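You operate a simulated robot arm through the tools that you are given. There is no shell and no other tool.

You run a simulated robot arm. Do the job below in one go: nothing can be reset, and whatever is moved stays where it is left.

Task
Relabel the orange strip with the tile that the tech note names.
Fine: first the grey tile onto the table beside the mixer, then rub the marker away with the red pad; pad back where it lay. Set down upright: printed tile, pad, what you pick out. What is to be rubbed or washed off counts as gone when no trace of it is left.

Only the result counts: the job must be done as asked and must still hold three seconds after the hand-in. Knocking over, shifting, dropping, spilling or breaking anything else fails it.

Robot
A 6-joint arm with a fingered hand, fixed in place. Base frame: the origin is at the foot of the arm, x ahead of it, y to its left, z up. Units: mm, degrees, N and s.
With the tool pointing down near the work surface it reaches from about 140 to 840 mm from the base axis. Its first joint turns from -166.0 to 166.0 degrees. Payload 5 kg.
The TCP is the grasp point between the finger pads, 36 mm short of the fingertips. In the tool frame z runs along the fingers and y along their closing line. Largest opening 120 mm; the body of the gripper starts 42 mm behind the TCP. The gripper is a hand of 4 fingers: y runs from the thumb to the fingers, the wrist lies at [-19, -123, -211] in the tool frame.
Orientation is told as [roll, pitch, yaw] about the base's x, y, z axes, in that order, counted from this pose: with the fingers straight down and the wrist toward the robot, the tool's x, y and z point along [0, 1, 0], [1, 0, 0] and [0, 0, -1] of the base frame.

Tools
- The arm moves only by the tool step_arm. Its argument "deltas" is a list of rows, each an object of numbers (a shift or turn left out is 0): "tx", "ty", "tz": the shift along the tool's x, y, z in units of 40 mm (1.0 is 40 mm); "ax", "ay", "az": the turn, a rotation vector about the tool's x, y, z in units of 4 degrees (1.0 is 4 degrees). In form: [{"tx": .., "ty": .., "tz": .., "ax": .., "ay": .., "az": ..}, ...]. A call has 1 to 20 rows; each row shifts and turns the commanded pose from where the row before left it, along the tool's axes as they then stand. A call with a number of a shift or a turn outside -1 to 1 is refused whole. Each row takes 0.2 s and may step no farther than 50 mm and 8.6 degrees from the row before; otherwise, the whole call is refused. A pose out of reach is approached as far as the arm can. The call stops where the force on the tool passes 60 N (or 10 N more than at its start, if that is more) or the arm is blocked; 0.2 s more then pass. In this call time passes only in rows, and 0.2 s behind the last. It gives the time, the measured TCP pose, the force on the tool (base axes), the opening and the grip force at its end, in the units of the frame above (readings bear some noise), with the torque about the TCP (base axes, N m) and any sound that the robot's microphone picked up.
- Cameras (640 x 400 px; columns grow to the right, rows downward): "scene" is fixed at [393.2, -647.8, 1356.2]; the picture's right is [0.99, -0.14, 0.00], its down [-0.12, -0.86, -0.49] and it looks along [0.07, 0.48, -0.87] (base axes); focal length 283 px, centre (320, 200). "wrist" rides on the gripper at [73, -101, -142] in the tool frame; the picture's right is [-0.79, 0.29, -0.54], its down [-0.56, -0.70, 0.44] and it looks along [-0.25, 0.65, 0.71] (tool axes); focal length 280 px, centre (320, 200). There is no depth. A picture from a camera that has moved, and an enlarged one, comes with that camera's place and axes in the base frame and with its lens. The place of the scene camera against the robot may be out by one fixed shift of up to 12 mm in any direction.
- grab_frame(camera): a new picture of that camera. No time passes.
- move_column(by): slides the trunk up (or, below 0, down) by that many mm; the arm rides with it, the base frame stays. It gives what a move gives, with no picture.
- finger_targets(index, middle, ring, thumb_bend, thumb_turn): sets how far each is bent, from 0 (flat) to 1 (curled in); at 0.3 the hand is open as for a grip, at 0.7 the pads meet at the TCP. One left out holds its place. A second passes; each finger stops where it meets its share of the squeeze, and holds until it gets a number again. It is the only way to open and close the hand. It gives what a move gives, with no picture; readings hold the bend of each and the force on the fingers (four entries, about 0 where the hand has none), thumb and palm. thumb_turn goes from beside the hand (0) to across from the fingers (1), as for a grip.
- close_up(camera, box): a new picture of the part [left, top, right, bottom] of that camera's present view, enlarged. No time passes.
- close_job(): hands the job in; it is judged then, once.

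Nothing tells you positions but the pictures and the camera data. Unless the task says otherwise, let go and move clear before handing in.

The tools are called after "Request:" by a JSON object that holds its "api" and its "payload". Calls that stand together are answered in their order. step_arm: Moves the arm, as the interface text tells. Its arguments: {"type":"object","properties":{"deltas":{"type":"array","items":{"type":"object","properties":{"tx":{"type":"number"},"ty":{"type":"number"},"tz":{"type":"number"},"ax":{"type":"number"},"ay":{"type":"number"},"az":{"type":"number"}}}}},"required":["deltas"]} The other tools are called the same way: move_column (by) slides the trunk up or down; finger_targets (index, middle, ring, thumb_bend, thumb_turn) moves the fingers one by one; grab_frame (camera) takes a picture; close_up (camera, box) takes an enlarged picture of a part of a camera's view; close_job () hands the job in.

At the start:

```text
t: 0.0
tcp_pos: [619.7, -357.2, 1028.6]
orientation: [0.0, 0.0, 0.1]
ft_force: [0.1, -0.1, 0.5]
ft_torque: [0.0, 0.01, 0.01]
gripper_width: 119.6
grip_force: 0.1
shape: jaw
bend: [0.3, 0.3, 0.3, 0.3, 0.98]
finger forces: [0.0, 0.0, 0.0, 0.0, 0.0, 0.1]
trunk travel left (down, up): [-675.0, 165.0]
```

scene: 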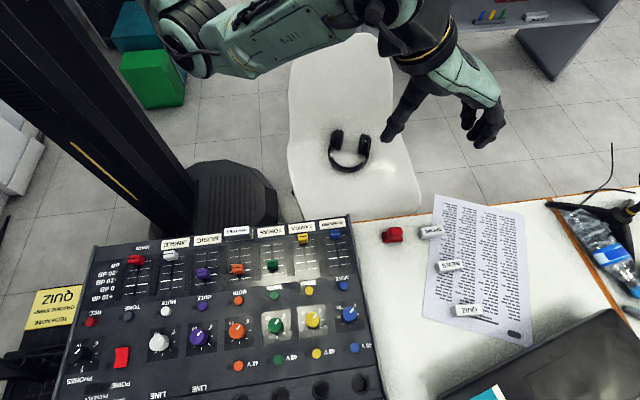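
wrist: 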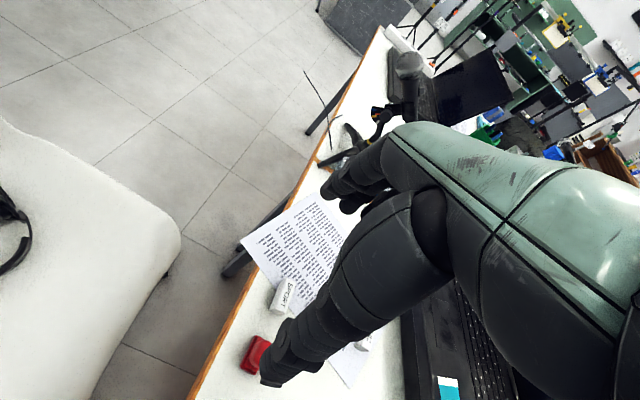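

I see a mixer with labelled strips, a red pad and three or four small tiles on a paper, and a yellow tech note at the left. I'll enlarge those parts to read them before moving.

Request:
{"api": "close_up", "payload": {"camera": "scene", "box": [0, 270, 100, 350]}}

Request:
{"api": "close_up", "payload": {"camera": "scene", "box": [100, 210, 360, 300]}}

Request:
{"api": "close_up", "payload": {"camera": "scene", "box": [360, 190, 540, 350]}}

Request:
{"api": "close_up", "payload": {"camera": "scene", "box": [200, 215, 300, 280]}}

```text
5.00 times, centred on (50, 310) of scene
camera zoom: at [393.2, -647.8, 1356.2], right [0.99, -0.14, 0.0], down [-0.12, -0.86, -0.49], along [0.07, 0.48, -0.87], focal length 1416 px, centre (1670, -350)
```

zoom: 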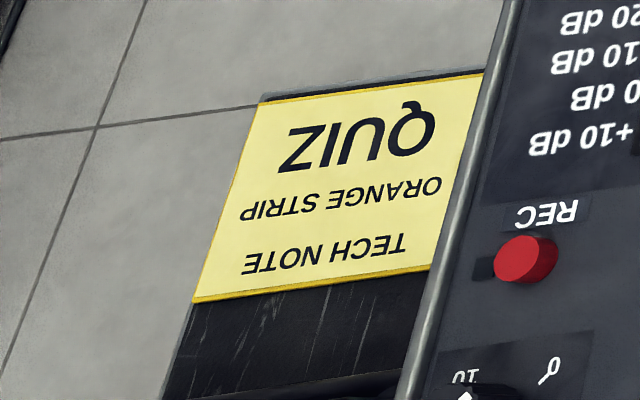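

```text
2.46 times, centred on (230, 255) of scene
camera zoom: at [393.2, -647.8, 1356.2], right [0.99, -0.14, 0.0], down [-0.12, -0.86, -0.49], along [0.07, 0.48, -0.87], focal length 697 px, centre (542, 65)
```

zoom: 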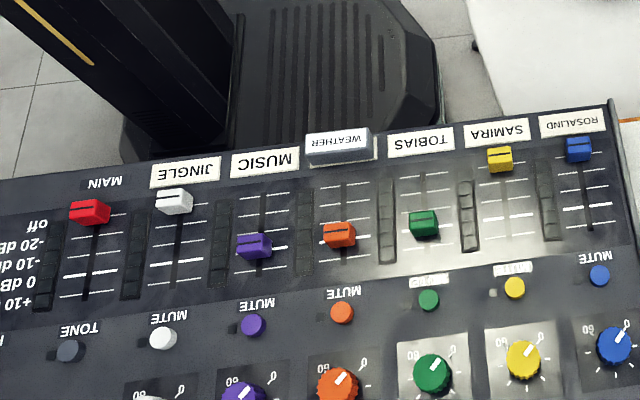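

```text
2.50 times, centred on (450, 270) of scene
camera zoom: at [393.2, -647.8, 1356.2], right [0.99, -0.14, 0.0], down [-0.12, -0.86, -0.49], along [0.07, 0.48, -0.87], focal length 708 px, centre (-5, 25)
```

zoom: 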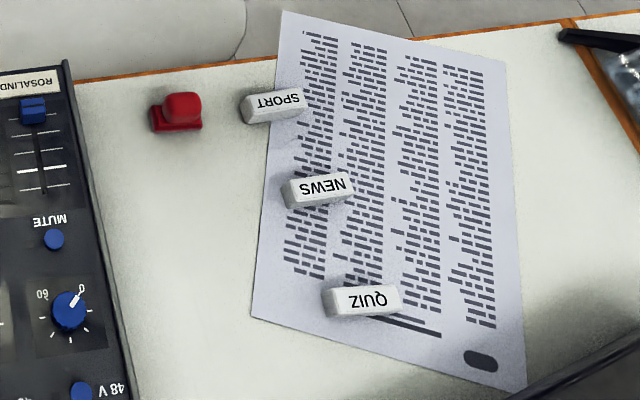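

```text
6.15 times, centred on (250, 248) of scene
camera zoom: at [393.2, -647.8, 1356.2], right [0.99, -0.14, 0.0], down [-0.12, -0.86, -0.49], along [0.07, 0.48, -0.87], focal length 1743 px, centre (751, -92)
```

zoom: 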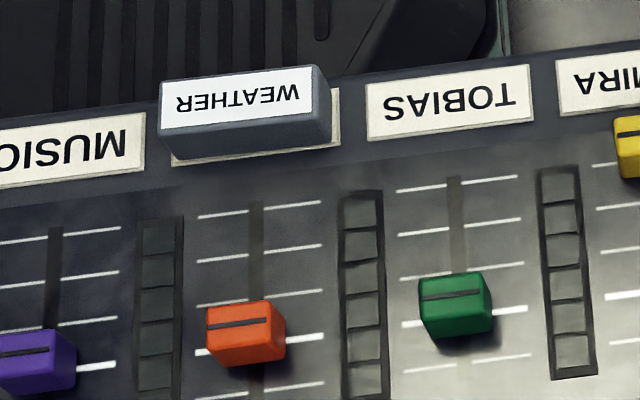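

The note says the orange strip gets QUIZ; the grey WEATHER tile now sits on that strip's label, and QUIZ lies farthest out on the paper. I'll look closer through the wrist camera to fix heights and positions.

Request:
{"api": "close_up", "payload": {"camera": "wrist", "box": [200, 180, 440, 400]}}

Request:
{"api": "close_up", "payload": {"camera": "scene", "box": [130, 0, 520, 200]}}

Request:
{"api": "close_up", "payload": {"camera": "scene", "box": [370, 215, 420, 255]}}

Request:
{"api": "close_up", "payload": {"camera": "scene", "box": [440, 290, 510, 330]}}

```text
1.82 times, centred on (320, 290) of wrist
camera zoom: at [518.5, -283.1, 1171.0], right [0.29, -0.79, 0.54], down [-0.7, -0.56, -0.44], along [0.65, -0.25, -0.71], focal length 510 px, centre (320, 36)
```

zoom: 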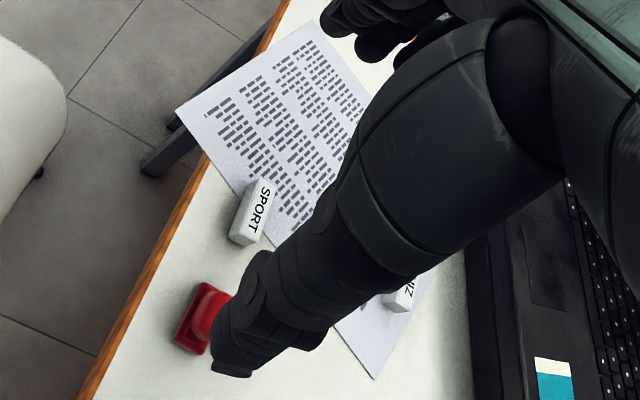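

```text
1.64 times, centred on (325, 100) of scene
camera zoom: at [393.2, -647.8, 1356.2], right [0.99, -0.14, 0.0], down [-0.12, -0.86, -0.49], along [0.07, 0.48, -0.87], focal length 465 px, centre (312, 364)
```

zoom: 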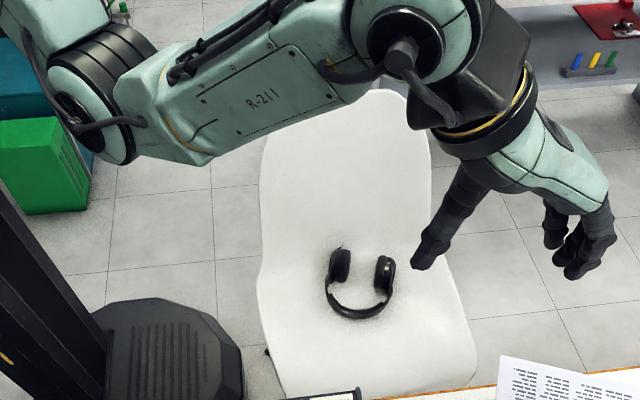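

```text
10.00 times, centred on (395, 235) of scene
camera zoom: at [393.2, -647.8, 1356.2], right [0.99, -0.14, 0.0], down [-0.12, -0.86, -0.49], along [0.07, 0.48, -0.87], focal length 2832 px, centre (-430, -150)
```

zoom: 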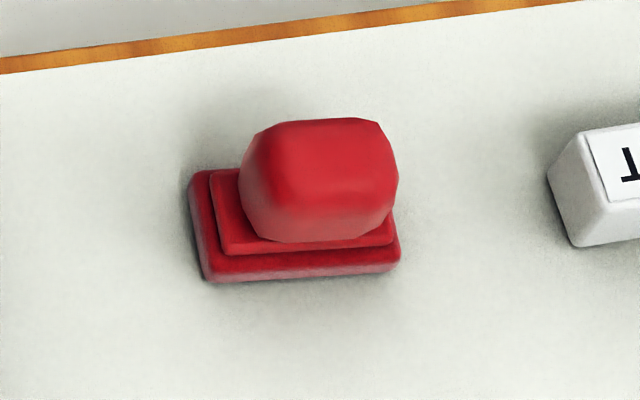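

```text
9.14 times, centred on (475, 310) of scene
camera zoom: at [393.2, -647.8, 1356.2], right [0.99, -0.14, 0.0], down [-0.12, -0.86, -0.49], along [0.07, 0.48, -0.87], focal length 2589 px, centre (-1097, -806)
```

zoom: 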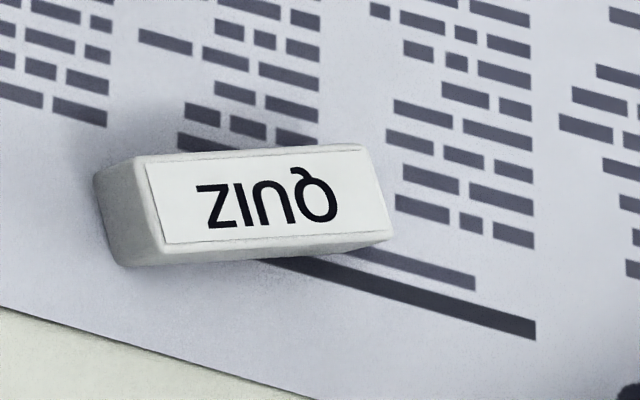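

The label row runs along x at roughly y = -395, with the orange strip near x = 255. I'll turn the hand by -90° so the fingers close along y, then move over the mixer to look.

Request:
{"api": "step_arm", "payload": {"deltas": [{"az": 1}, {"az": 1}, {"az": 1}, {"az": 1}, {"az": 1}, {"az": 1}, {"az": 1}, {"az": 1}, {"az": 1}, {"az": 1}, {"az": 1}, {"az": 1}, {"az": 1}, {"az": 1}, {"az": 1}, {"az": 1}, {"az": 1}, {"az": 1}, {"az": 1}, {"az": 1}]}}

```text
t: 4.2
tcp_pos: [620.8, -357.1, 1029.6]
orientation: [0.0, 0.0, -79.9]
ft_force: [0.7, 1.3, 0.4]
ft_torque: [0.0, 0.0, -0.02]
gripper_width: 119.5
grip_force: 0.0
shape: jaw
bend: [0.3, 0.3, 0.3, 0.3, 0.98]
finger forces: [0.1, 0.0, 0.0, 0.0, 0.1, 0.1]
trunk travel left (down, up): [-675.0, 165.0]
```

The turn went well; next I finish it to -90° and travel over the label row at the same height.

Request:
{"api": "step_arm", "payload": {"deltas": [{"az": 1}, {"az": 1}, {"az": 0.5}, {"tx": -1}, {"tx": -1}, {"tx": -1}, {"tx": -1}, {"tx": -1}, {"tx": -1}, {"tx": -1}, {"tx": -1}, {"tx": -1}, {"ty": 0.8}]}}

Request:
{"api": "grab_frame", "payload": {"camera": "wrist"}}

Request:
{"api": "grab_frame", "payload": {"camera": "scene"}}

```text
t: 7.0
tcp_pos: [258.7, -391.1, 1029.1]
orientation: [-0.1, 0.1, -89.9]
ft_force: [-0.3, -1.4, -0.6]
ft_torque: [0.02, 0.02, -0.04]
gripper_width: 119.7
grip_force: 0.1
shape: jaw
bend: [0.3, 0.3, 0.3, 0.3, 0.98]
finger forces: [0.0, 0.0, 0.0, 0.1, 0.0, 0.0]
trunk travel left (down, up): [-675.0, 165.0]
```

```text
taken
camera wrist: at [331.9, -288.6, 1171.2], right [-0.79, -0.29, 0.54], down [-0.56, 0.7, -0.44], along [-0.25, -0.65, -0.71], focal length 280 px, centre (320, 200)
```

wrist: 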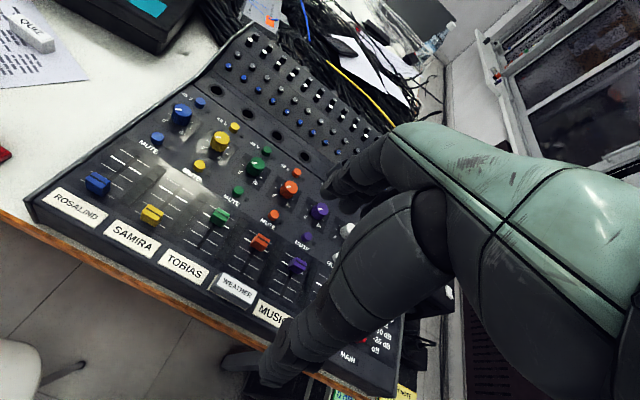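

```text
taken
```

scene: 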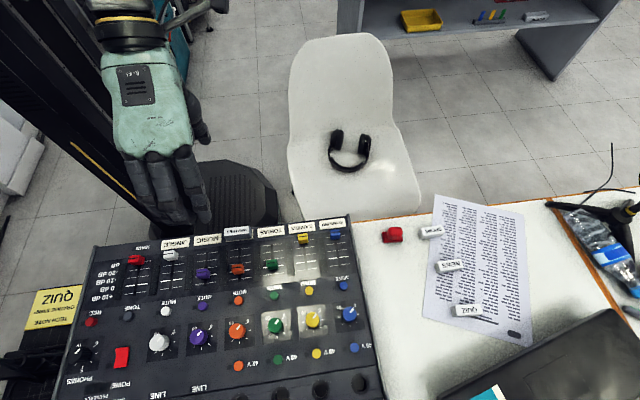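

The label row is in view of the wrist camera. I'll enlarge the WEATHER tile and its neighbours to triangulate them.

Request:
{"api": "close_up", "payload": {"camera": "wrist", "box": [140, 220, 300, 320]}}

Request:
{"api": "close_up", "payload": {"camera": "wrist", "box": [0, 170, 160, 270]}}

Request:
{"api": "close_up", "payload": {"camera": "scene", "box": [190, 215, 290, 265]}}

```text
4.00 times, centred on (220, 270) of wrist
camera zoom: at [331.9, -288.6, 1171.2], right [-0.79, -0.29, 0.54], down [-0.56, 0.7, -0.44], along [-0.25, -0.65, -0.71], focal length 1122 px, centre (720, -80)
```

zoom: 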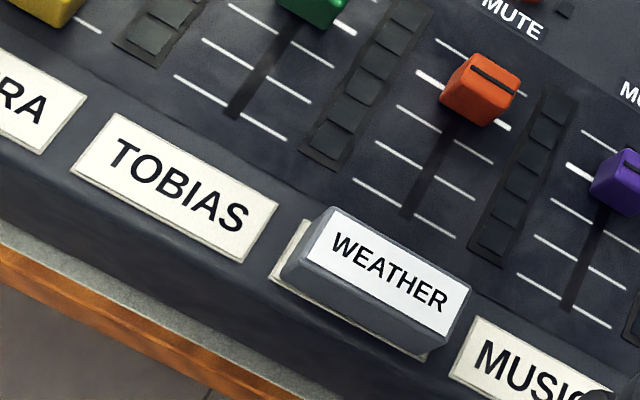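

```text
4.00 times, centred on (80, 220) of wrist
camera zoom: at [331.9, -288.6, 1171.2], right [-0.79, -0.29, 0.54], down [-0.56, 0.7, -0.44], along [-0.25, -0.65, -0.71], focal length 1122 px, centre (1280, 120)
```

zoom: 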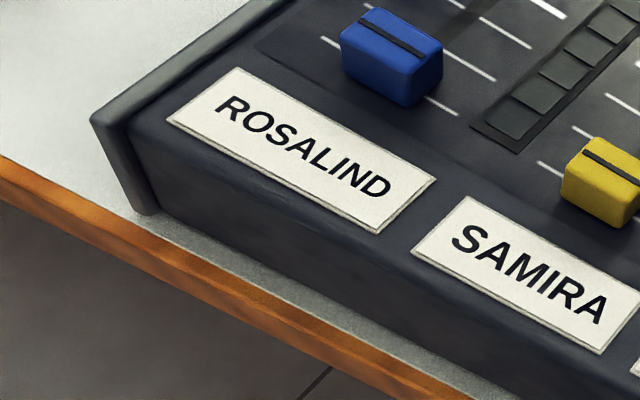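

```text
6.40 times, centred on (240, 240) of scene
camera zoom: at [393.2, -647.8, 1356.2], right [0.99, -0.14, 0.0], down [-0.12, -0.86, -0.49], along [0.07, 0.48, -0.87], focal length 1812 px, centre (832, -56)
```

zoom: 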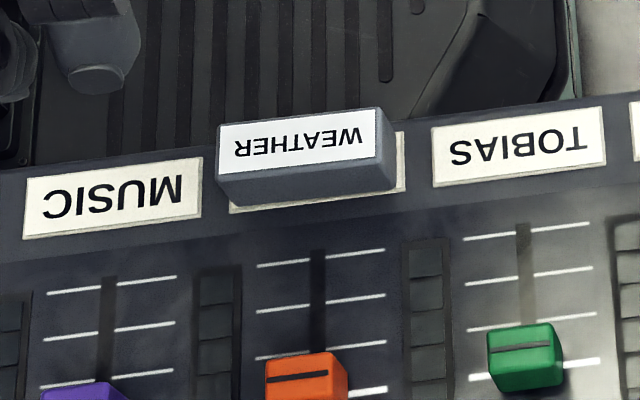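

The WEATHER tile is about 52 x 20 mm, centred near (266, -405), and its field lies at about z = 810. Before going near it I'll test in the air how the fingers close.

Request:
{"api": "finger_targets", "payload": {"index": 0.6, "middle": 0.6, "ring": 0.6, "thumb_bend": 0.6, "thumb_turn": 1.0}}

Request:
{"api": "grab_frame", "payload": {"camera": "wrist"}}

Request:
{"api": "close_up", "payload": {"camera": "scene", "box": [60, 20, 300, 240]}}

```text
t: 8.0
tcp_pos: [258.8, -389.3, 1030.7]
orientation: [0.0, 0.0, -90.0]
ft_force: [-0.6, -0.1, -0.4]
ft_torque: [-0.01, -0.02, 0.0]
gripper_width: 35.0
grip_force: 0.1
shape: fingers
bend: [0.6, 0.6, 0.6, 0.6, 1.0]
finger forces: [0.0, 0.1, 0.1, 0.0, 0.0, 0.0]
trunk travel left (down, up): [-675.0, 165.0]
```

```text
taken
camera wrist: at [331.2, -286.8, 1171.9], right [-0.79, -0.29, 0.54], down [-0.56, 0.7, -0.44], along [-0.25, -0.65, -0.71], focal length 280 px, centre (320, 200)
```

wrist: 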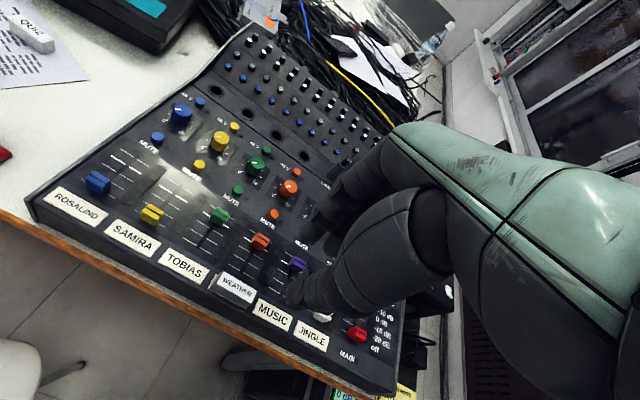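

```text
1.82 times, centred on (180, 130) of scene
camera zoom: at [393.2, -647.8, 1356.2], right [0.99, -0.14, 0.0], down [-0.12, -0.86, -0.49], along [0.07, 0.48, -0.87], focal length 515 px, centre (574, 327)
```

zoom: 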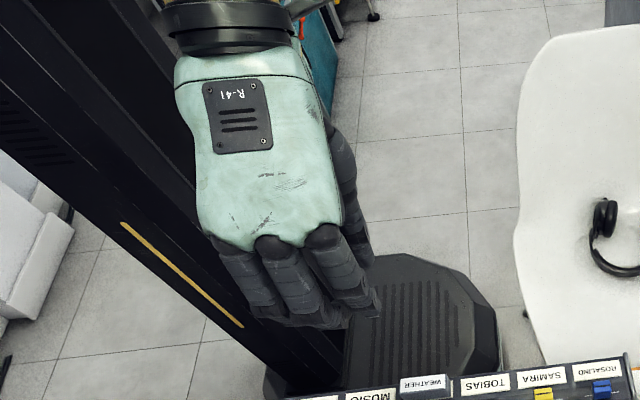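

Request:
{"api": "close_up", "payload": {"camera": "wrist", "box": [260, 180, 420, 320]}}

Request:
{"api": "close_up", "payload": {"camera": "wrist", "box": [0, 0, 100, 100]}}

```text
2.86 times, centred on (340, 250) of wrist
camera zoom: at [331.2, -286.8, 1171.9], right [-0.79, -0.29, 0.54], down [-0.56, 0.7, -0.44], along [-0.25, -0.65, -0.71], focal length 801 px, centre (263, 57)
```

zoom: 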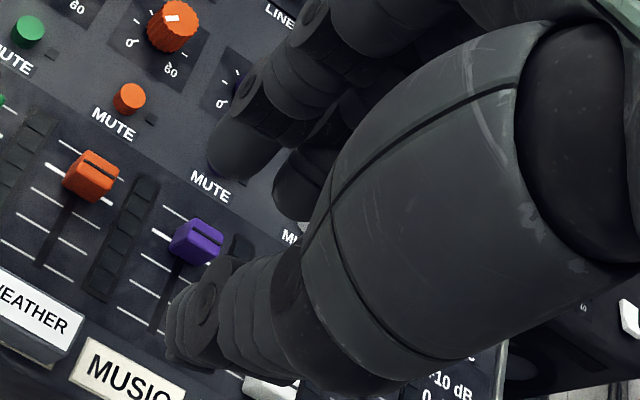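

```text
4.00 times, centred on (50, 50) of wrist
camera zoom: at [331.2, -286.8, 1171.9], right [-0.79, -0.29, 0.54], down [-0.56, 0.7, -0.44], along [-0.25, -0.65, -0.71], focal length 1122 px, centre (1400, 800)
```

zoom: 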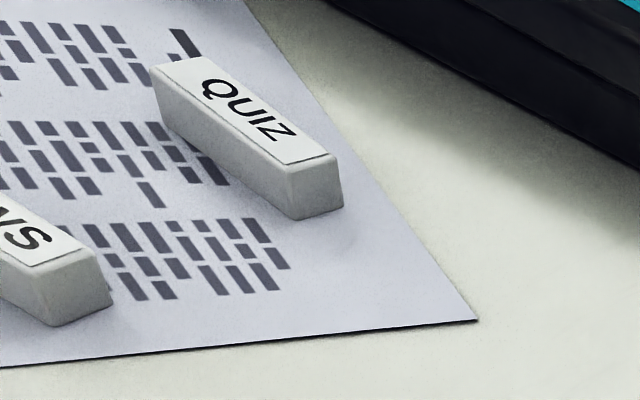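

At bend 0.6 the opening is 35 mm, and the tips stand roughly 36–45 mm below the TCP. I'll open slightly wider (0.55), centre over the WEATHER tile and go partway down for a closer measurement.

Request:
{"api": "finger_targets", "payload": {"index": 0.55, "middle": 0.55, "ring": 0.55, "thumb_bend": 0.55, "thumb_turn": 1.0}}

Request:
{"api": "step_arm", "payload": {"deltas": [{"tx": 0.175, "ty": 0.39}, {"tz": 0.75}, {"tz": 0.75}, {"tz": 0.75}, {"tz": 0.5}]}}

Request:
{"api": "grab_frame", "payload": {"camera": "wrist"}}

Request:
{"api": "close_up", "payload": {"camera": "wrist", "box": [220, 200, 380, 300]}}

```text
t: 9.0
tcp_pos: [258.5, -387.2, 1029.4]
orientation: [0.0, 0.1, -90.0]
ft_force: [0.3, 0.1, 0.2]
ft_torque: [0.0, 0.01, 0.0]
gripper_width: 48.5
grip_force: 0.1
shape: fingers
bend: [0.55, 0.55, 0.55, 0.55, 1.0]
finger forces: [0.1, 0.1, 0.0, 0.0, 0.1, 0.1]
trunk travel left (down, up): [-675.0, 165.0]
```

```text
t: 10.2
tcp_pos: [265.6, -404.5, 919.2]
orientation: [0.0, -0.1, -90.0]
ft_force: [-0.1, -0.2, 0.0]
ft_torque: [0.01, -0.02, -0.03]
gripper_width: 48.4
grip_force: 0.1
shape: fingers
bend: [0.55, 0.55, 0.55, 0.55, 1.0]
finger forces: [0.0, 0.1, 0.0, 0.0, 0.0, 0.0]
trunk travel left (down, up): [-675.0, 165.0]
```

```text
taken
camera wrist: at [338.6, -301.7, 1061.8], right [-0.79, -0.29, 0.54], down [-0.56, 0.7, -0.44], along [-0.25, -0.65, -0.71], focal length 280 px, centre (320, 200)
```

wrist: 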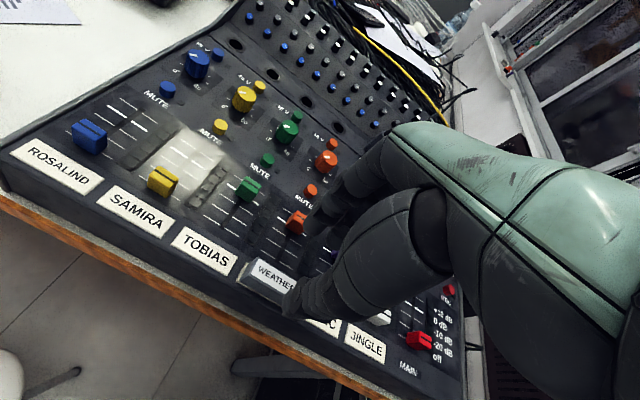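

```text
4.00 times, centred on (300, 250) of wrist
camera zoom: at [338.6, -301.7, 1061.8], right [-0.79, -0.29, 0.54], down [-0.56, 0.7, -0.44], along [-0.25, -0.65, -0.71], focal length 1122 px, centre (400, 0)
```

zoom: 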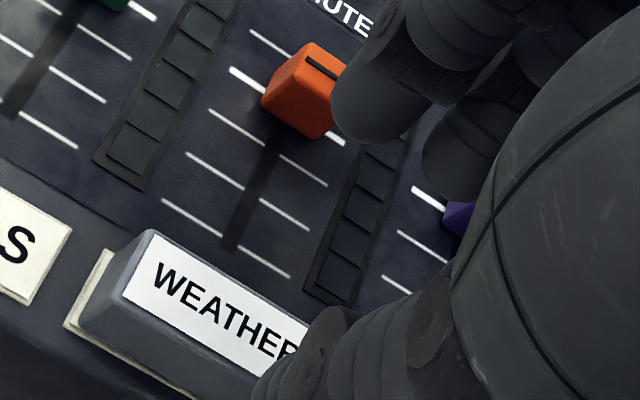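

I see the tile close below the hand; I want a better height figure. I'll shift 100 mm along -x at this height for a clear sideways baseline and look again.

Request:
{"api": "step_arm", "payload": {"deltas": [{"tx": -0.834}, {"tx": -0.833}, {"tx": -0.833}]}}

Request:
{"api": "close_up", "payload": {"camera": "wrist", "box": [110, 140, 310, 265]}}

Request:
{"api": "grab_frame", "payload": {"camera": "wrist"}}

```text
t: 11.0
tcp_pos: [166.5, -403.5, 918.9]
orientation: [0.0, 0.1, -90.0]
ft_force: [-0.1, 0.8, 0.6]
ft_torque: [-0.03, -0.01, 0.01]
gripper_width: 48.3
grip_force: 0.1
shape: fingers
bend: [0.55, 0.55, 0.55, 0.55, 1.0]
finger forces: [0.0, 0.1, 0.0, 0.0, 0.0, 0.0]
trunk travel left (down, up): [-675.0, 165.0]
```

```text
3.20 times, centred on (210, 202) of wrist
camera zoom: at [239.0, -301.7, 1062.0], right [-0.79, -0.29, 0.54], down [-0.56, 0.7, -0.44], along [-0.25, -0.65, -0.71], focal length 897 px, centre (672, 192)
```

zoom: 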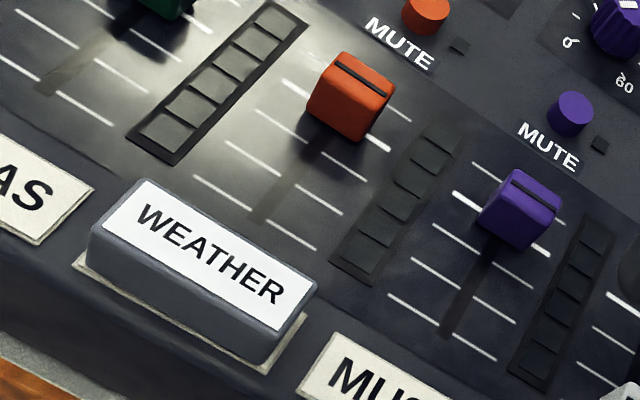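

```text
taken
camera wrist: at [239.0, -301.7, 1062.0], right [-0.79, -0.29, 0.54], down [-0.56, 0.7, -0.44], along [-0.25, -0.65, -0.71], focal length 280 px, centre (320, 200)
```

wrist: 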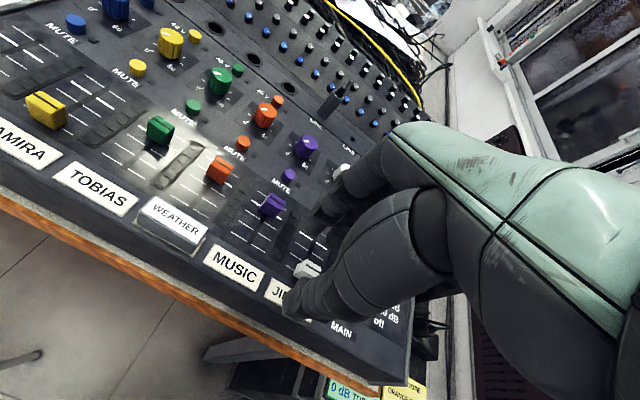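

I get the tile top at z ≈ 824, the label plate at z ≈ 802 (x 237–292.5, y -397 to -418), and the tile centred at (265, -408.5). I'll return above it and descend to TCP z ≈ 860.

Request:
{"api": "step_arm", "payload": {"deltas": [{"tx": 0.83, "ty": 0.09}, {"tx": 0.83}, {"tx": 0.83}, {"tz": 0.5}, {"tz": 0.5}, {"tz": 0.5}]}}

Request:
{"api": "close_up", "payload": {"camera": "wrist", "box": [220, 180, 420, 320]}}

Request:
{"api": "close_up", "payload": {"camera": "scene", "box": [170, 180, 310, 270]}}

```text
t: 12.4
tcp_pos: [266.4, -407.7, 858.0]
orientation: [0.0, 0.1, -90.0]
ft_force: [0.5, 0.9, 0.3]
ft_torque: [0.02, -0.03, -0.02]
gripper_width: 48.8
grip_force: 0.1
shape: fingers
bend: [0.55, 0.55, 0.55, 0.55, 1.0]
finger forces: [0.0, 0.1, 0.1, 0.0, 0.1, 0.0]
trunk travel left (down, up): [-675.0, 165.0]
```

```text
2.86 times, centred on (320, 250) of wrist
camera zoom: at [339.1, -306.5, 1001.3], right [-0.79, -0.29, 0.54], down [-0.56, 0.7, -0.44], along [-0.25, -0.65, -0.71], focal length 801 px, centre (320, 57)
```

zoom: 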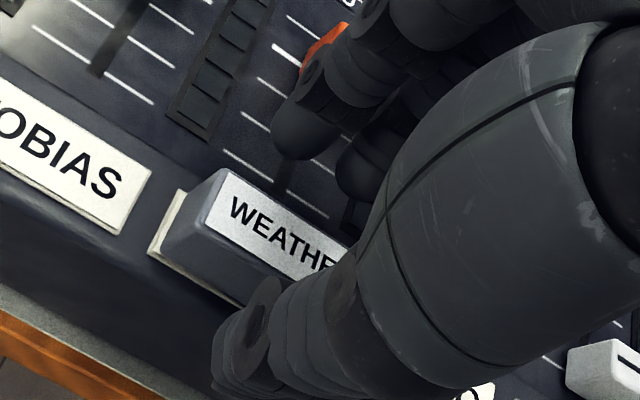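

```text
4.44 times, centred on (240, 225) of scene
camera zoom: at [393.2, -647.8, 1356.2], right [0.99, -0.14, 0.0], down [-0.12, -0.86, -0.49], along [0.07, 0.48, -0.87], focal length 1259 px, centre (676, 89)
```

zoom: 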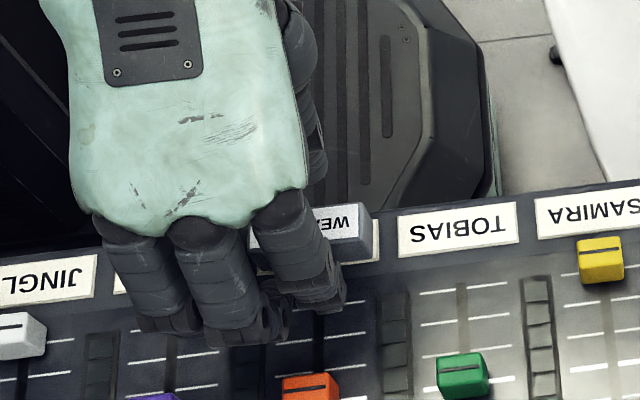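

The fingers straddle the tile (index and middle on one side, thumb on the other), with tips near its top. I'll lower another 10 mm and check clearance.

Request:
{"api": "step_arm", "payload": {"deltas": [{"tz": 0.125}, {"tz": 0.125}]}}

Request:
{"api": "close_up", "payload": {"camera": "wrist", "box": [230, 190, 370, 320]}}

Request:
{"api": "close_up", "payload": {"camera": "scene", "box": [190, 200, 290, 260]}}

```text
t: 13.0
tcp_pos: [266.2, -408.2, 849.7]
orientation: [0.1, 0.0, -90.0]
ft_force: [-0.7, 0.3, -0.4]
ft_torque: [-0.02, -0.03, -0.01]
gripper_width: 48.6
grip_force: 0.0
shape: fingers
bend: [0.55, 0.55, 0.55, 0.55, 1.0]
finger forces: [0.0, 0.0, 0.0, 0.0, 0.0, 0.0]
trunk travel left (down, up): [-675.0, 165.0]
```

```text
3.08 times, centred on (300, 255) of wrist
camera zoom: at [338.6, -306.1, 991.7], right [-0.79, -0.29, 0.54], down [-0.56, 0.7, -0.44], along [-0.25, -0.65, -0.71], focal length 863 px, centre (382, 31)
```

zoom: 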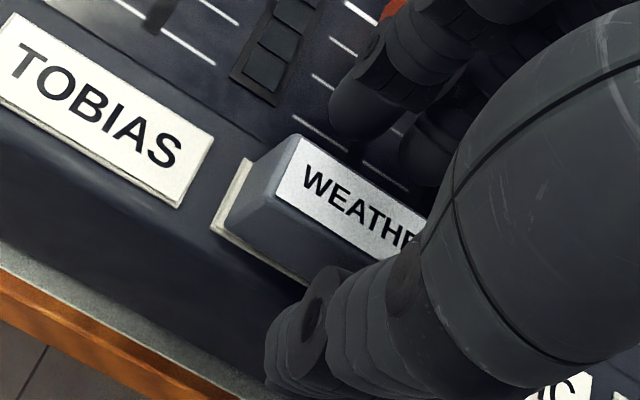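

```text
6.40 times, centred on (240, 230) of scene
camera zoom: at [393.2, -647.8, 1356.2], right [0.99, -0.14, 0.0], down [-0.12, -0.86, -0.49], along [0.07, 0.48, -0.87], focal length 1812 px, centre (832, 8)
```

zoom: 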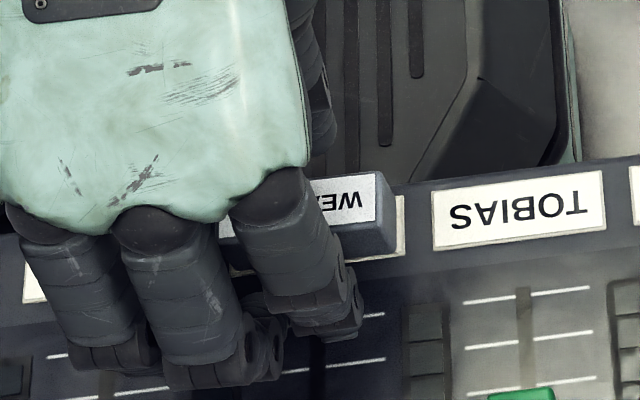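

No contact yet, and the tile is well between the fingers. I'll drop 2 mm more and close to just short of contact, keeping the ring finger back, then look again.

Request:
{"api": "step_arm", "payload": {"deltas": [{"tz": 0.05}]}}

Request:
{"api": "finger_targets", "payload": {"index": 0.63, "middle": 0.63, "ring": 0.58, "thumb_bend": 0.63}}

Request:
{"api": "close_up", "payload": {"camera": "wrist", "box": [230, 190, 370, 320]}}

Request:
{"api": "close_up", "payload": {"camera": "scene", "box": [190, 200, 290, 260]}}

```text
t: 13.4
tcp_pos: [266.8, -407.3, 847.8]
orientation: [0.0, 0.0, -90.0]
ft_force: [0.4, 0.1, -0.4]
ft_torque: [0.02, -0.01, 0.01]
gripper_width: 48.7
grip_force: 0.0
shape: fingers
bend: [0.55, 0.55, 0.55, 0.55, 1.0]
finger forces: [0.0, 0.0, 0.0, 0.0, 0.0, 0.0]
trunk travel left (down, up): [-675.0, 165.0]
```

```text
t: 14.4
tcp_pos: [266.5, -408.1, 847.2]
orientation: [0.1, -0.1, -90.0]
ft_force: [0.1, -0.2, -0.2]
ft_torque: [0.02, 0.01, -0.01]
gripper_width: 26.0
grip_force: 0.1
shape: fingers
bend: [0.63, 0.63, 0.57, 0.63, 1.0]
finger forces: [0.0, 0.0, 0.1, 0.0, 0.1, 0.1]
trunk travel left (down, up): [-675.0, 165.0]
```

```text
3.08 times, centred on (300, 255) of wrist
camera zoom: at [338.9, -305.8, 989.3], right [-0.79, -0.29, 0.54], down [-0.56, 0.7, -0.44], along [-0.25, -0.65, -0.71], focal length 863 px, centre (382, 31)
```

zoom: 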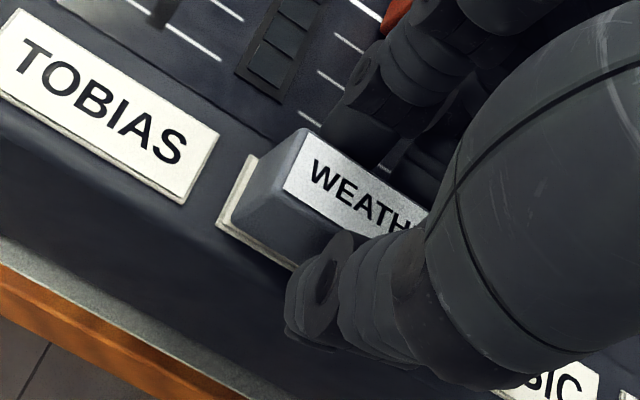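

```text
6.40 times, centred on (240, 230) of scene
camera zoom: at [393.2, -647.8, 1356.2], right [0.99, -0.14, 0.0], down [-0.12, -0.86, -0.49], along [0.07, 0.48, -0.87], focal length 1812 px, centre (832, 8)
```

zoom: 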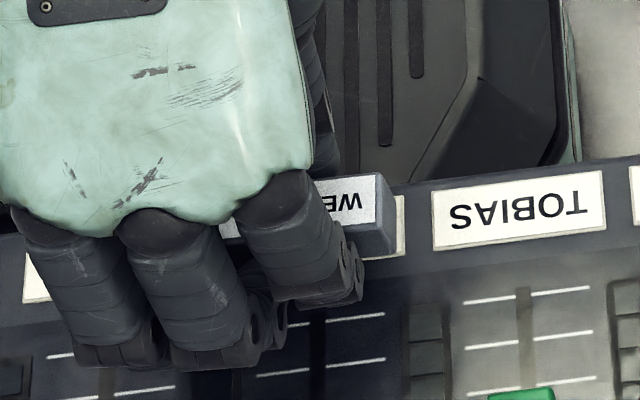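

The fingertips are alongside the tile with no contact. I'll now close index, middle and thumb to grip it.

Request:
{"api": "finger_targets", "payload": {"index": 0.72, "middle": 0.72, "thumb_bend": 0.72}}

Request:
{"api": "close_up", "payload": {"camera": "wrist", "box": [230, 190, 370, 320]}}

Request:
{"api": "close_up", "payload": {"camera": "scene", "box": [190, 200, 290, 260]}}

```text
t: 15.4
tcp_pos: [266.2, -408.0, 847.7]
orientation: [0.0, 0.1, -90.0]
ft_force: [0.1, -0.1, -1.0]
ft_torque: [0.0, 0.01, -0.04]
gripper_width: 20.2
grip_force: 12.4
shape: fingers
bend: [0.71, 0.67, 0.57, 0.64, 1.0]
finger forces: [7.1, 5.4, 0.0, 0.1, 12.5, 0.1]
trunk travel left (down, up): [-675.0, 165.0]
```

```text
3.08 times, centred on (300, 255) of wrist
camera zoom: at [338.9, -305.8, 989.3], right [-0.79, -0.29, 0.54], down [-0.56, 0.7, -0.44], along [-0.25, -0.65, -0.71], focal length 863 px, centre (382, 31)
```

zoom: 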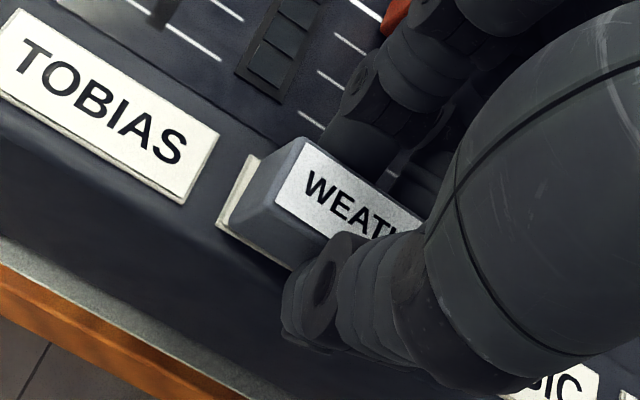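

```text
6.40 times, centred on (240, 230) of scene
camera zoom: at [393.2, -647.8, 1356.2], right [0.99, -0.14, 0.0], down [-0.12, -0.86, -0.49], along [0.07, 0.48, -0.87], focal length 1812 px, centre (832, 8)
```

zoom: 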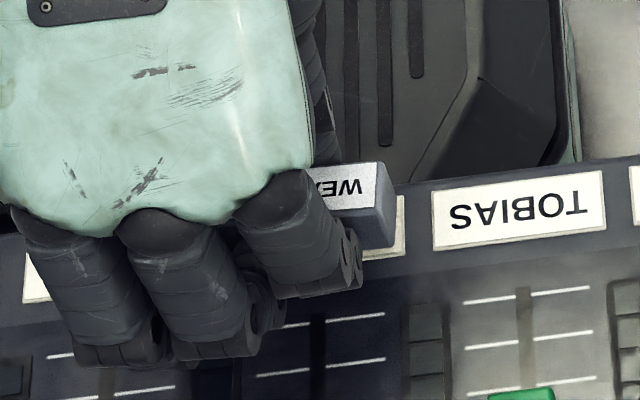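

The tile is held at 20 mm with about 12 N, though slightly turned. I'll lift it straight up and check the grip.

Request:
{"api": "step_arm", "payload": {"deltas": [{"tz": -0.2}, {"tz": -0.4}, {"tz": -0.6}, {"tz": -0.6}, {"tz": -0.6}]}}

Request:
{"api": "grab_frame", "payload": {"camera": "wrist"}}

Request:
{"api": "close_up", "payload": {"camera": "scene", "box": [170, 170, 310, 260]}}

```text
t: 16.6
tcp_pos: [265.5, -408.6, 942.3]
orientation: [0.0, 0.0, -89.9]
ft_force: [-0.7, -0.2, 0.1]
ft_torque: [0.0, 0.02, 0.01]
gripper_width: 20.1
grip_force: 12.6
shape: fingers
bend: [0.71, 0.67, 0.57, 0.64, 1.0]
finger forces: [6.9, 5.4, 0.0, 0.0, 12.5, 0.1]
trunk travel left (down, up): [-675.0, 165.0]
```

```text
taken
camera wrist: at [338.2, -305.8, 1084.7], right [-0.79, -0.29, 0.54], down [-0.56, 0.7, -0.44], along [-0.25, -0.65, -0.71], focal length 280 px, centre (320, 200)
```

wrist: 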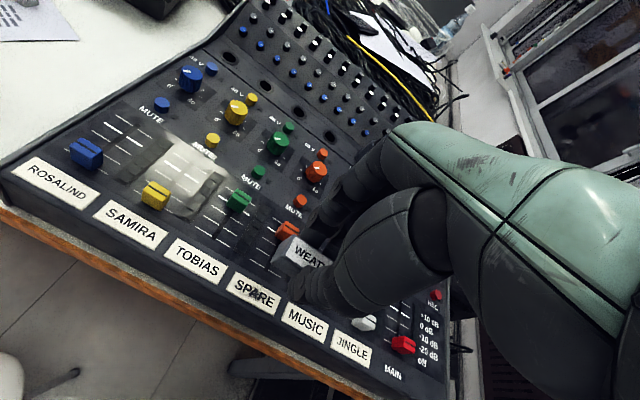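

```text
4.44 times, centred on (240, 215) of scene
camera zoom: at [393.2, -647.8, 1356.2], right [0.99, -0.14, 0.0], down [-0.12, -0.86, -0.49], along [0.07, 0.48, -0.87], focal length 1259 px, centre (676, 133)
```

zoom: 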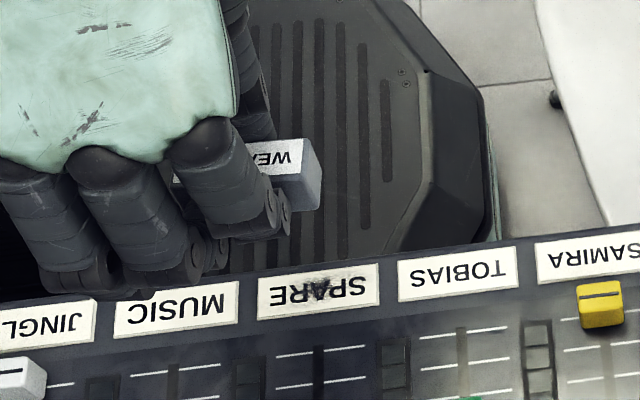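

Under the tile the plate reads SPARE with a dark marker scribble on it. The table is at z ≈ 744, with free space beside the mixer around (562, -525), so I'll carry the grey tile there.

Request:
{"api": "step_arm", "payload": {"deltas": [{"tx": 0.825}, {"tx": 0.825}, {"tx": 0.825}, {"tx": 0.825}, {"tx": 0.825}, {"tx": 0.825}, {"tx": 0.825}, {"tx": 0.825}, {"tx": 0.825}, {"ty": 0.73}, {"ty": 0.73}, {"ty": 0.73}, {"ty": 0.72}, {"tz": 0.6}, {"tz": 0.6}, {"tz": 0.6}]}}

Request:
{"api": "grab_frame", "payload": {"camera": "wrist"}}

Request:
{"api": "grab_frame", "payload": {"camera": "scene"}}

```text
t: 20.0
tcp_pos: [563.4, -523.4, 870.7]
orientation: [0.0, 0.0, -89.9]
ft_force: [0.1, -1.1, -0.2]
ft_torque: [0.05, -0.02, 0.0]
gripper_width: 20.2
grip_force: 12.3
shape: fingers
bend: [0.71, 0.67, 0.57, 0.64, 1.0]
finger forces: [6.9, 5.4, 0.1, 0.0, 12.3, 0.0]
trunk travel left (down, up): [-675.0, 165.0]
```

```text
taken
camera wrist: at [635.7, -421.5, 1012.7], right [-0.79, -0.29, 0.54], down [-0.56, 0.7, -0.44], along [-0.25, -0.65, -0.71], focal length 280 px, centre (320, 200)
```

wrist: 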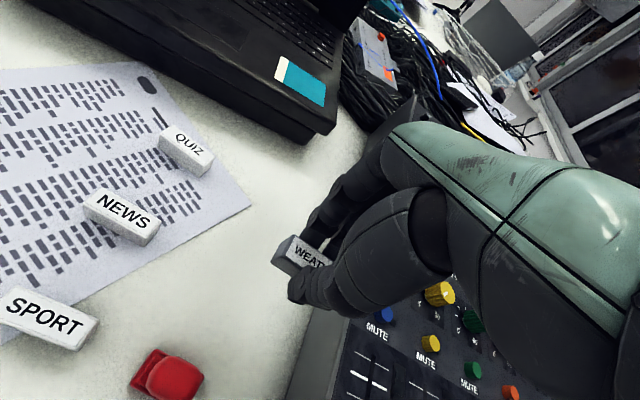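

```text
taken
```

scene: 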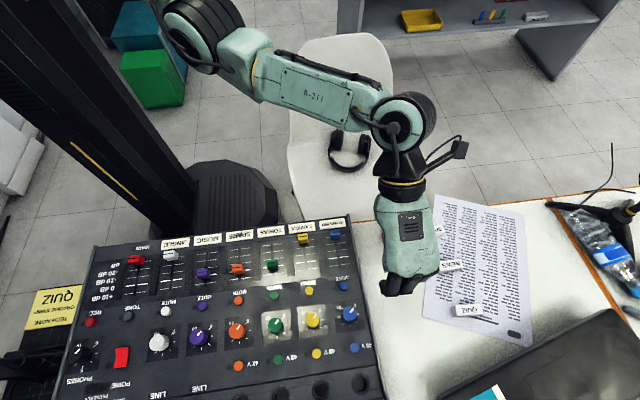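

The tile hangs level over clear table, but the mixer's side is close to the ring finger. I'll shift 22 mm away from the mixer, then lower to just above the table.

Request:
{"api": "step_arm", "payload": {"deltas": [{"tx": 0.55}, {"tz": 0.6}, {"tz": 0.6}, {"tz": 0.4}, {"tz": 0.3}, {"tz": 0.07}]}}

Request:
{"api": "close_up", "payload": {"camera": "wrist", "box": [220, 200, 360, 330]}}

Request:
{"api": "close_up", "payload": {"camera": "scene", "box": [340, 200, 480, 330]}}

```text
t: 21.4
tcp_pos: [587.0, -523.8, 791.9]
orientation: [0.0, -0.1, -90.0]
ft_force: [-0.8, 0.0, 0.3]
ft_torque: [-0.02, 0.0, 0.01]
gripper_width: 19.9
grip_force: 11.3
shape: fingers
bend: [0.71, 0.67, 0.57, 0.64, 1.0]
finger forces: [6.8, 5.3, 0.0, 0.0, 12.2, 0.1]
trunk travel left (down, up): [-675.0, 165.0]
```

```text
3.08 times, centred on (290, 265) of wrist
camera zoom: at [658.5, -422.3, 933.7], right [-0.79, -0.29, 0.54], down [-0.56, 0.7, -0.44], along [-0.25, -0.65, -0.71], focal length 863 px, centre (412, 0)
```

zoom: 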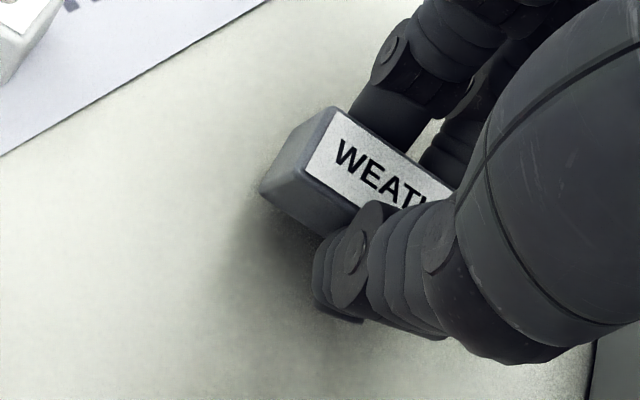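

```text
3.08 times, centred on (410, 265) of scene
camera zoom: at [393.2, -647.8, 1356.2], right [0.99, -0.14, 0.0], down [-0.12, -0.86, -0.49], along [0.07, 0.48, -0.87], focal length 871 px, centre (43, 0)
```

zoom: 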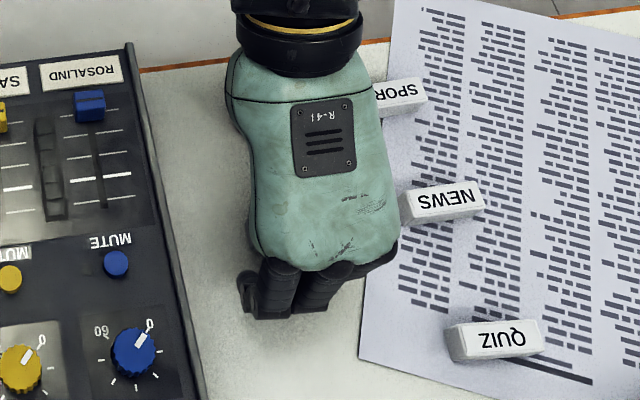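

The tile is a couple of millimetres above the table by its shadow. I'll lower in tiny steps, watching the force.

Request:
{"api": "step_arm", "payload": {"deltas": [{"tz": 0.025}, {"tz": 0.025}]}}

```text
t: 22.0
tcp_pos: [585.2, -523.4, 789.9]
orientation: [0.0, 0.1, -90.0]
ft_force: [0.6, 0.7, 0.3]
ft_torque: [0.02, 0.02, 0.0]
gripper_width: 19.9
grip_force: 12.3
shape: fingers
bend: [0.71, 0.67, 0.57, 0.64, 1.0]
finger forces: [6.9, 5.2, 0.1, 0.1, 12.2, 0.0]
trunk travel left (down, up): [-675.0, 165.0]
```

Request:
{"api": "step_arm", "payload": {"deltas": [{"tz": 0.025}]}}

Request:
{"api": "close_up", "payload": {"camera": "wrist", "box": [250, 210, 330, 290]}}

```text
t: 22.4
tcp_pos: [585.6, -524.2, 787.9]
orientation: [0.0, 0.0, -90.0]
ft_force: [-0.2, 0.8, -0.7]
ft_torque: [-0.03, 0.01, -0.04]
gripper_width: 20.2
grip_force: 11.9
shape: fingers
bend: [0.71, 0.67, 0.57, 0.64, 1.0]
finger forces: [6.9, 5.3, 0.0, 0.0, 12.3, 0.0]
trunk travel left (down, up): [-675.0, 165.0]
```

```text
5.00 times, centred on (290, 250) of wrist
camera zoom: at [657.2, -422.7, 931.0], right [-0.79, -0.29, 0.54], down [-0.56, 0.7, -0.44], along [-0.25, -0.65, -0.71], focal length 1402 px, centre (470, -50)
```

zoom: 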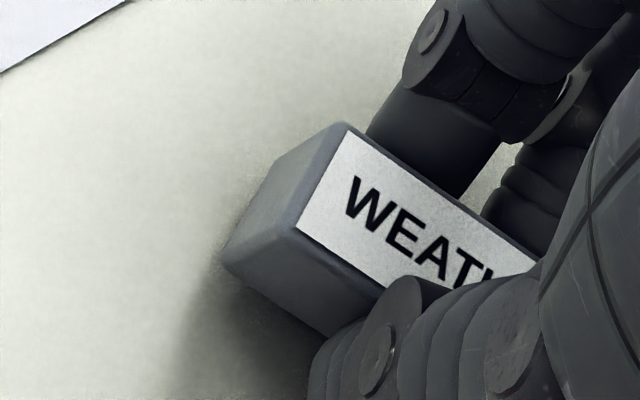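

Request:
{"api": "step_arm", "payload": {"deltas": [{"tz": 0.025}]}}

Request:
{"api": "step_arm", "payload": {"deltas": [{"tz": 0.025}]}}

```text
t: 22.8
tcp_pos: [585.3, -523.1, 788.1]
orientation: [0.0, 0.0, -89.9]
ft_force: [-0.4, 0.0, 0.2]
ft_torque: [-0.02, 0.0, 0.01]
gripper_width: 20.0
grip_force: 12.3
shape: fingers
bend: [0.71, 0.67, 0.57, 0.64, 1.0]
finger forces: [7.0, 5.2, 0.1, 0.0, 12.2, 0.1]
trunk travel left (down, up): [-675.0, 165.0]
```

```text
t: 23.2
tcp_pos: [586.2, -524.7, 785.8]
orientation: [0.0, 0.0, -89.9]
ft_force: [0.4, -0.3, 0.4]
ft_torque: [-0.01, -0.02, -0.01]
gripper_width: 20.1
grip_force: 12.7
shape: fingers
bend: [0.71, 0.67, 0.57, 0.64, 1.0]
finger forces: [7.0, 5.3, 0.0, 0.0, 12.1, 0.1]
trunk travel left (down, up): [-675.0, 165.0]
```

Request:
{"api": "step_arm", "payload": {"deltas": [{"tz": 0.025}]}}

Request:
{"api": "step_arm", "payload": {"deltas": [{"tz": 0.025}]}}

Request:
{"api": "close_up", "payload": {"camera": "wrist", "box": [250, 210, 330, 290]}}

```text
t: 23.6
tcp_pos: [584.9, -526.1, 786.7]
orientation: [0.0, -0.1, -90.0]
ft_force: [-0.9, -0.5, 0.0]
ft_torque: [0.01, 0.0, 0.01]
gripper_width: 20.0
grip_force: 12.1
shape: fingers
bend: [0.71, 0.67, 0.57, 0.64, 1.0]
finger forces: [6.9, 5.3, 0.0, 0.1, 12.2, 0.0]
trunk travel left (down, up): [-675.0, 165.0]
```

```text
t: 24.0
tcp_pos: [586.3, -523.8, 785.7]
orientation: [0.0, -0.1, -90.0]
ft_force: [0.0, -0.4, 0.1]
ft_torque: [0.0, 0.01, 0.03]
gripper_width: 20.0
grip_force: 12.1
shape: fingers
bend: [0.71, 0.67, 0.57, 0.64, 1.0]
finger forces: [6.8, 5.3, 0.1, 0.1, 12.2, 0.0]
trunk travel left (down, up): [-675.0, 165.0]
```

```text
5.00 times, centred on (290, 250) of wrist
camera zoom: at [658.5, -422.4, 927.5], right [-0.79, -0.29, 0.54], down [-0.56, 0.7, -0.44], along [-0.25, -0.65, -0.71], focal length 1402 px, centre (470, -50)
```

zoom: 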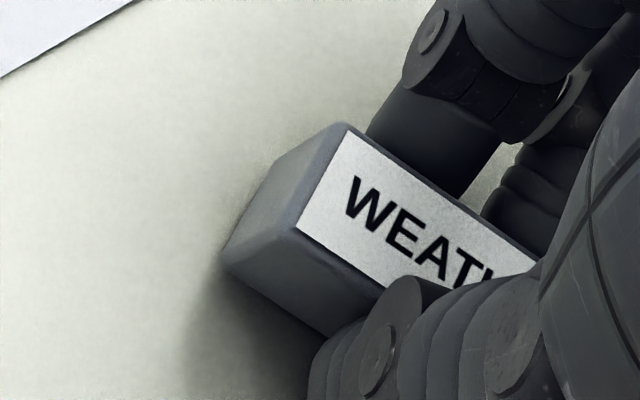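

Request:
{"api": "step_arm", "payload": {"deltas": [{"tz": 0.025}]}}

Request:
{"api": "step_arm", "payload": {"deltas": [{"tz": 0.025}]}}

Request:
{"api": "close_up", "payload": {"camera": "wrist", "box": [250, 210, 330, 290]}}

```text
t: 24.4
tcp_pos: [585.7, -523.6, 784.0]
orientation: [-0.1, 0.0, -90.0]
ft_force: [0.2, 0.1, -0.3]
ft_torque: [0.03, -0.01, -0.02]
gripper_width: 19.7
grip_force: 11.9
shape: fingers
bend: [0.71, 0.67, 0.57, 0.64, 1.0]
finger forces: [6.8, 5.3, 0.0, 0.1, 12.3, 0.0]
trunk travel left (down, up): [-675.0, 165.0]
```

```text
t: 24.8
tcp_pos: [585.9, -524.3, 783.2]
orientation: [0.0, -0.1, -90.0]
ft_force: [0.2, -0.9, 1.5]
ft_torque: [-0.02, -0.01, -0.04]
gripper_width: 19.7
grip_force: 12.8
shape: fingers
bend: [0.71, 0.67, 0.57, 0.64, 1.0]
finger forces: [7.3, 5.6, 0.0, 0.0, 12.1, 0.0]
trunk travel left (down, up): [-675.0, 165.0]
```

```text
5.00 times, centred on (290, 250) of wrist
camera zoom: at [658.2, -422.0, 925.4], right [-0.79, -0.29, 0.54], down [-0.56, 0.7, -0.44], along [-0.25, -0.65, -0.71], focal length 1402 px, centre (470, -50)
```

zoom: 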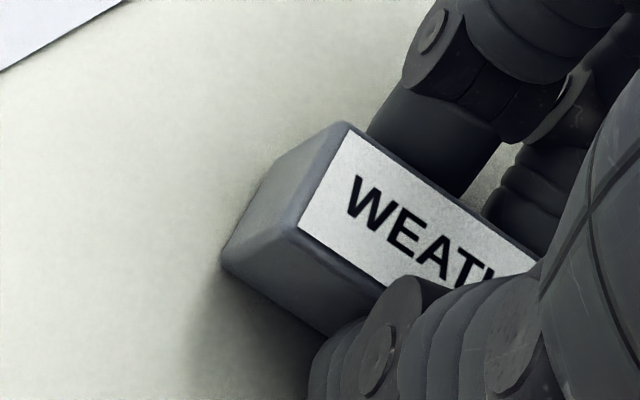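

Request:
{"api": "step_arm", "payload": {"deltas": [{"tz": 0.02}]}}

```text
t: 25.2
tcp_pos: [586.5, -522.6, 783.5]
orientation: [0.0, -0.1, -89.9]
ft_force: [0.4, -1.8, 4.6]
ft_torque: [-0.01, -0.05, 0.01]
gripper_width: 19.9
grip_force: 12.6
shape: fingers
bend: [0.71, 0.67, 0.57, 0.64, 1.0]
finger forces: [7.7, 6.1, 0.1, 0.0, 11.8, 0.1]
trunk travel left (down, up): [-675.0, 165.0]
```

The tile is on the table (4.6 N upward). I'll release it by opening the fingers in two steps.

Request:
{"api": "finger_targets", "payload": {"index": 0.62, "middle": 0.62, "thumb_bend": 0.6}}

Request:
{"api": "finger_targets", "payload": {"index": 0.54, "middle": 0.54, "ring": 0.54, "thumb_bend": 0.54}}

Request:
{"api": "close_up", "payload": {"camera": "wrist", "box": [230, 190, 370, 320]}}

```text
t: 26.2
tcp_pos: [585.9, -523.2, 782.6]
orientation: [0.1, 0.0, -90.0]
ft_force: [0.1, -0.2, 0.1]
ft_torque: [-0.04, -0.02, 0.0]
gripper_width: 30.9
grip_force: 0.1
shape: fingers
bend: [0.62, 0.62, 0.57, 0.6, 1.0]
finger forces: [0.0, 0.1, 0.0, 0.0, 0.0, 0.1]
trunk travel left (down, up): [-675.0, 165.0]
```

```text
t: 27.2
tcp_pos: [586.8, -524.6, 782.0]
orientation: [0.0, 0.0, -89.9]
ft_force: [-0.2, 0.1, 0.2]
ft_torque: [-0.02, 0.0, 0.02]
gripper_width: 51.7
grip_force: 0.4
shape: fingers
bend: [0.54, 0.54, 0.54, 0.54, 1.0]
finger forces: [0.0, 0.2, 0.0, 0.1, 0.0, 0.0]
trunk travel left (down, up): [-675.0, 165.0]
```

```text
3.08 times, centred on (300, 255) of wrist
camera zoom: at [657.8, -421.6, 924.1], right [-0.79, -0.29, 0.54], down [-0.56, 0.7, -0.44], along [-0.25, -0.65, -0.71], focal length 863 px, centre (382, 31)
```

zoom: 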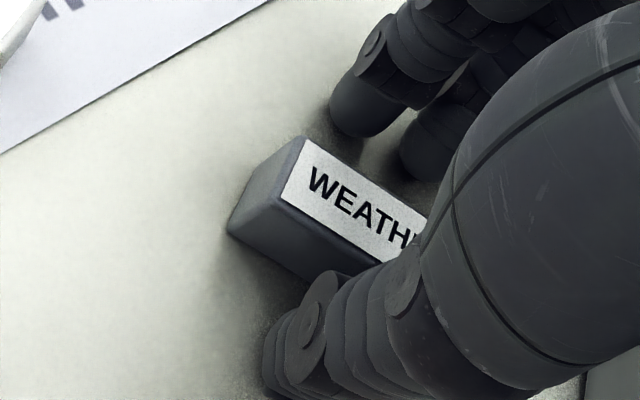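

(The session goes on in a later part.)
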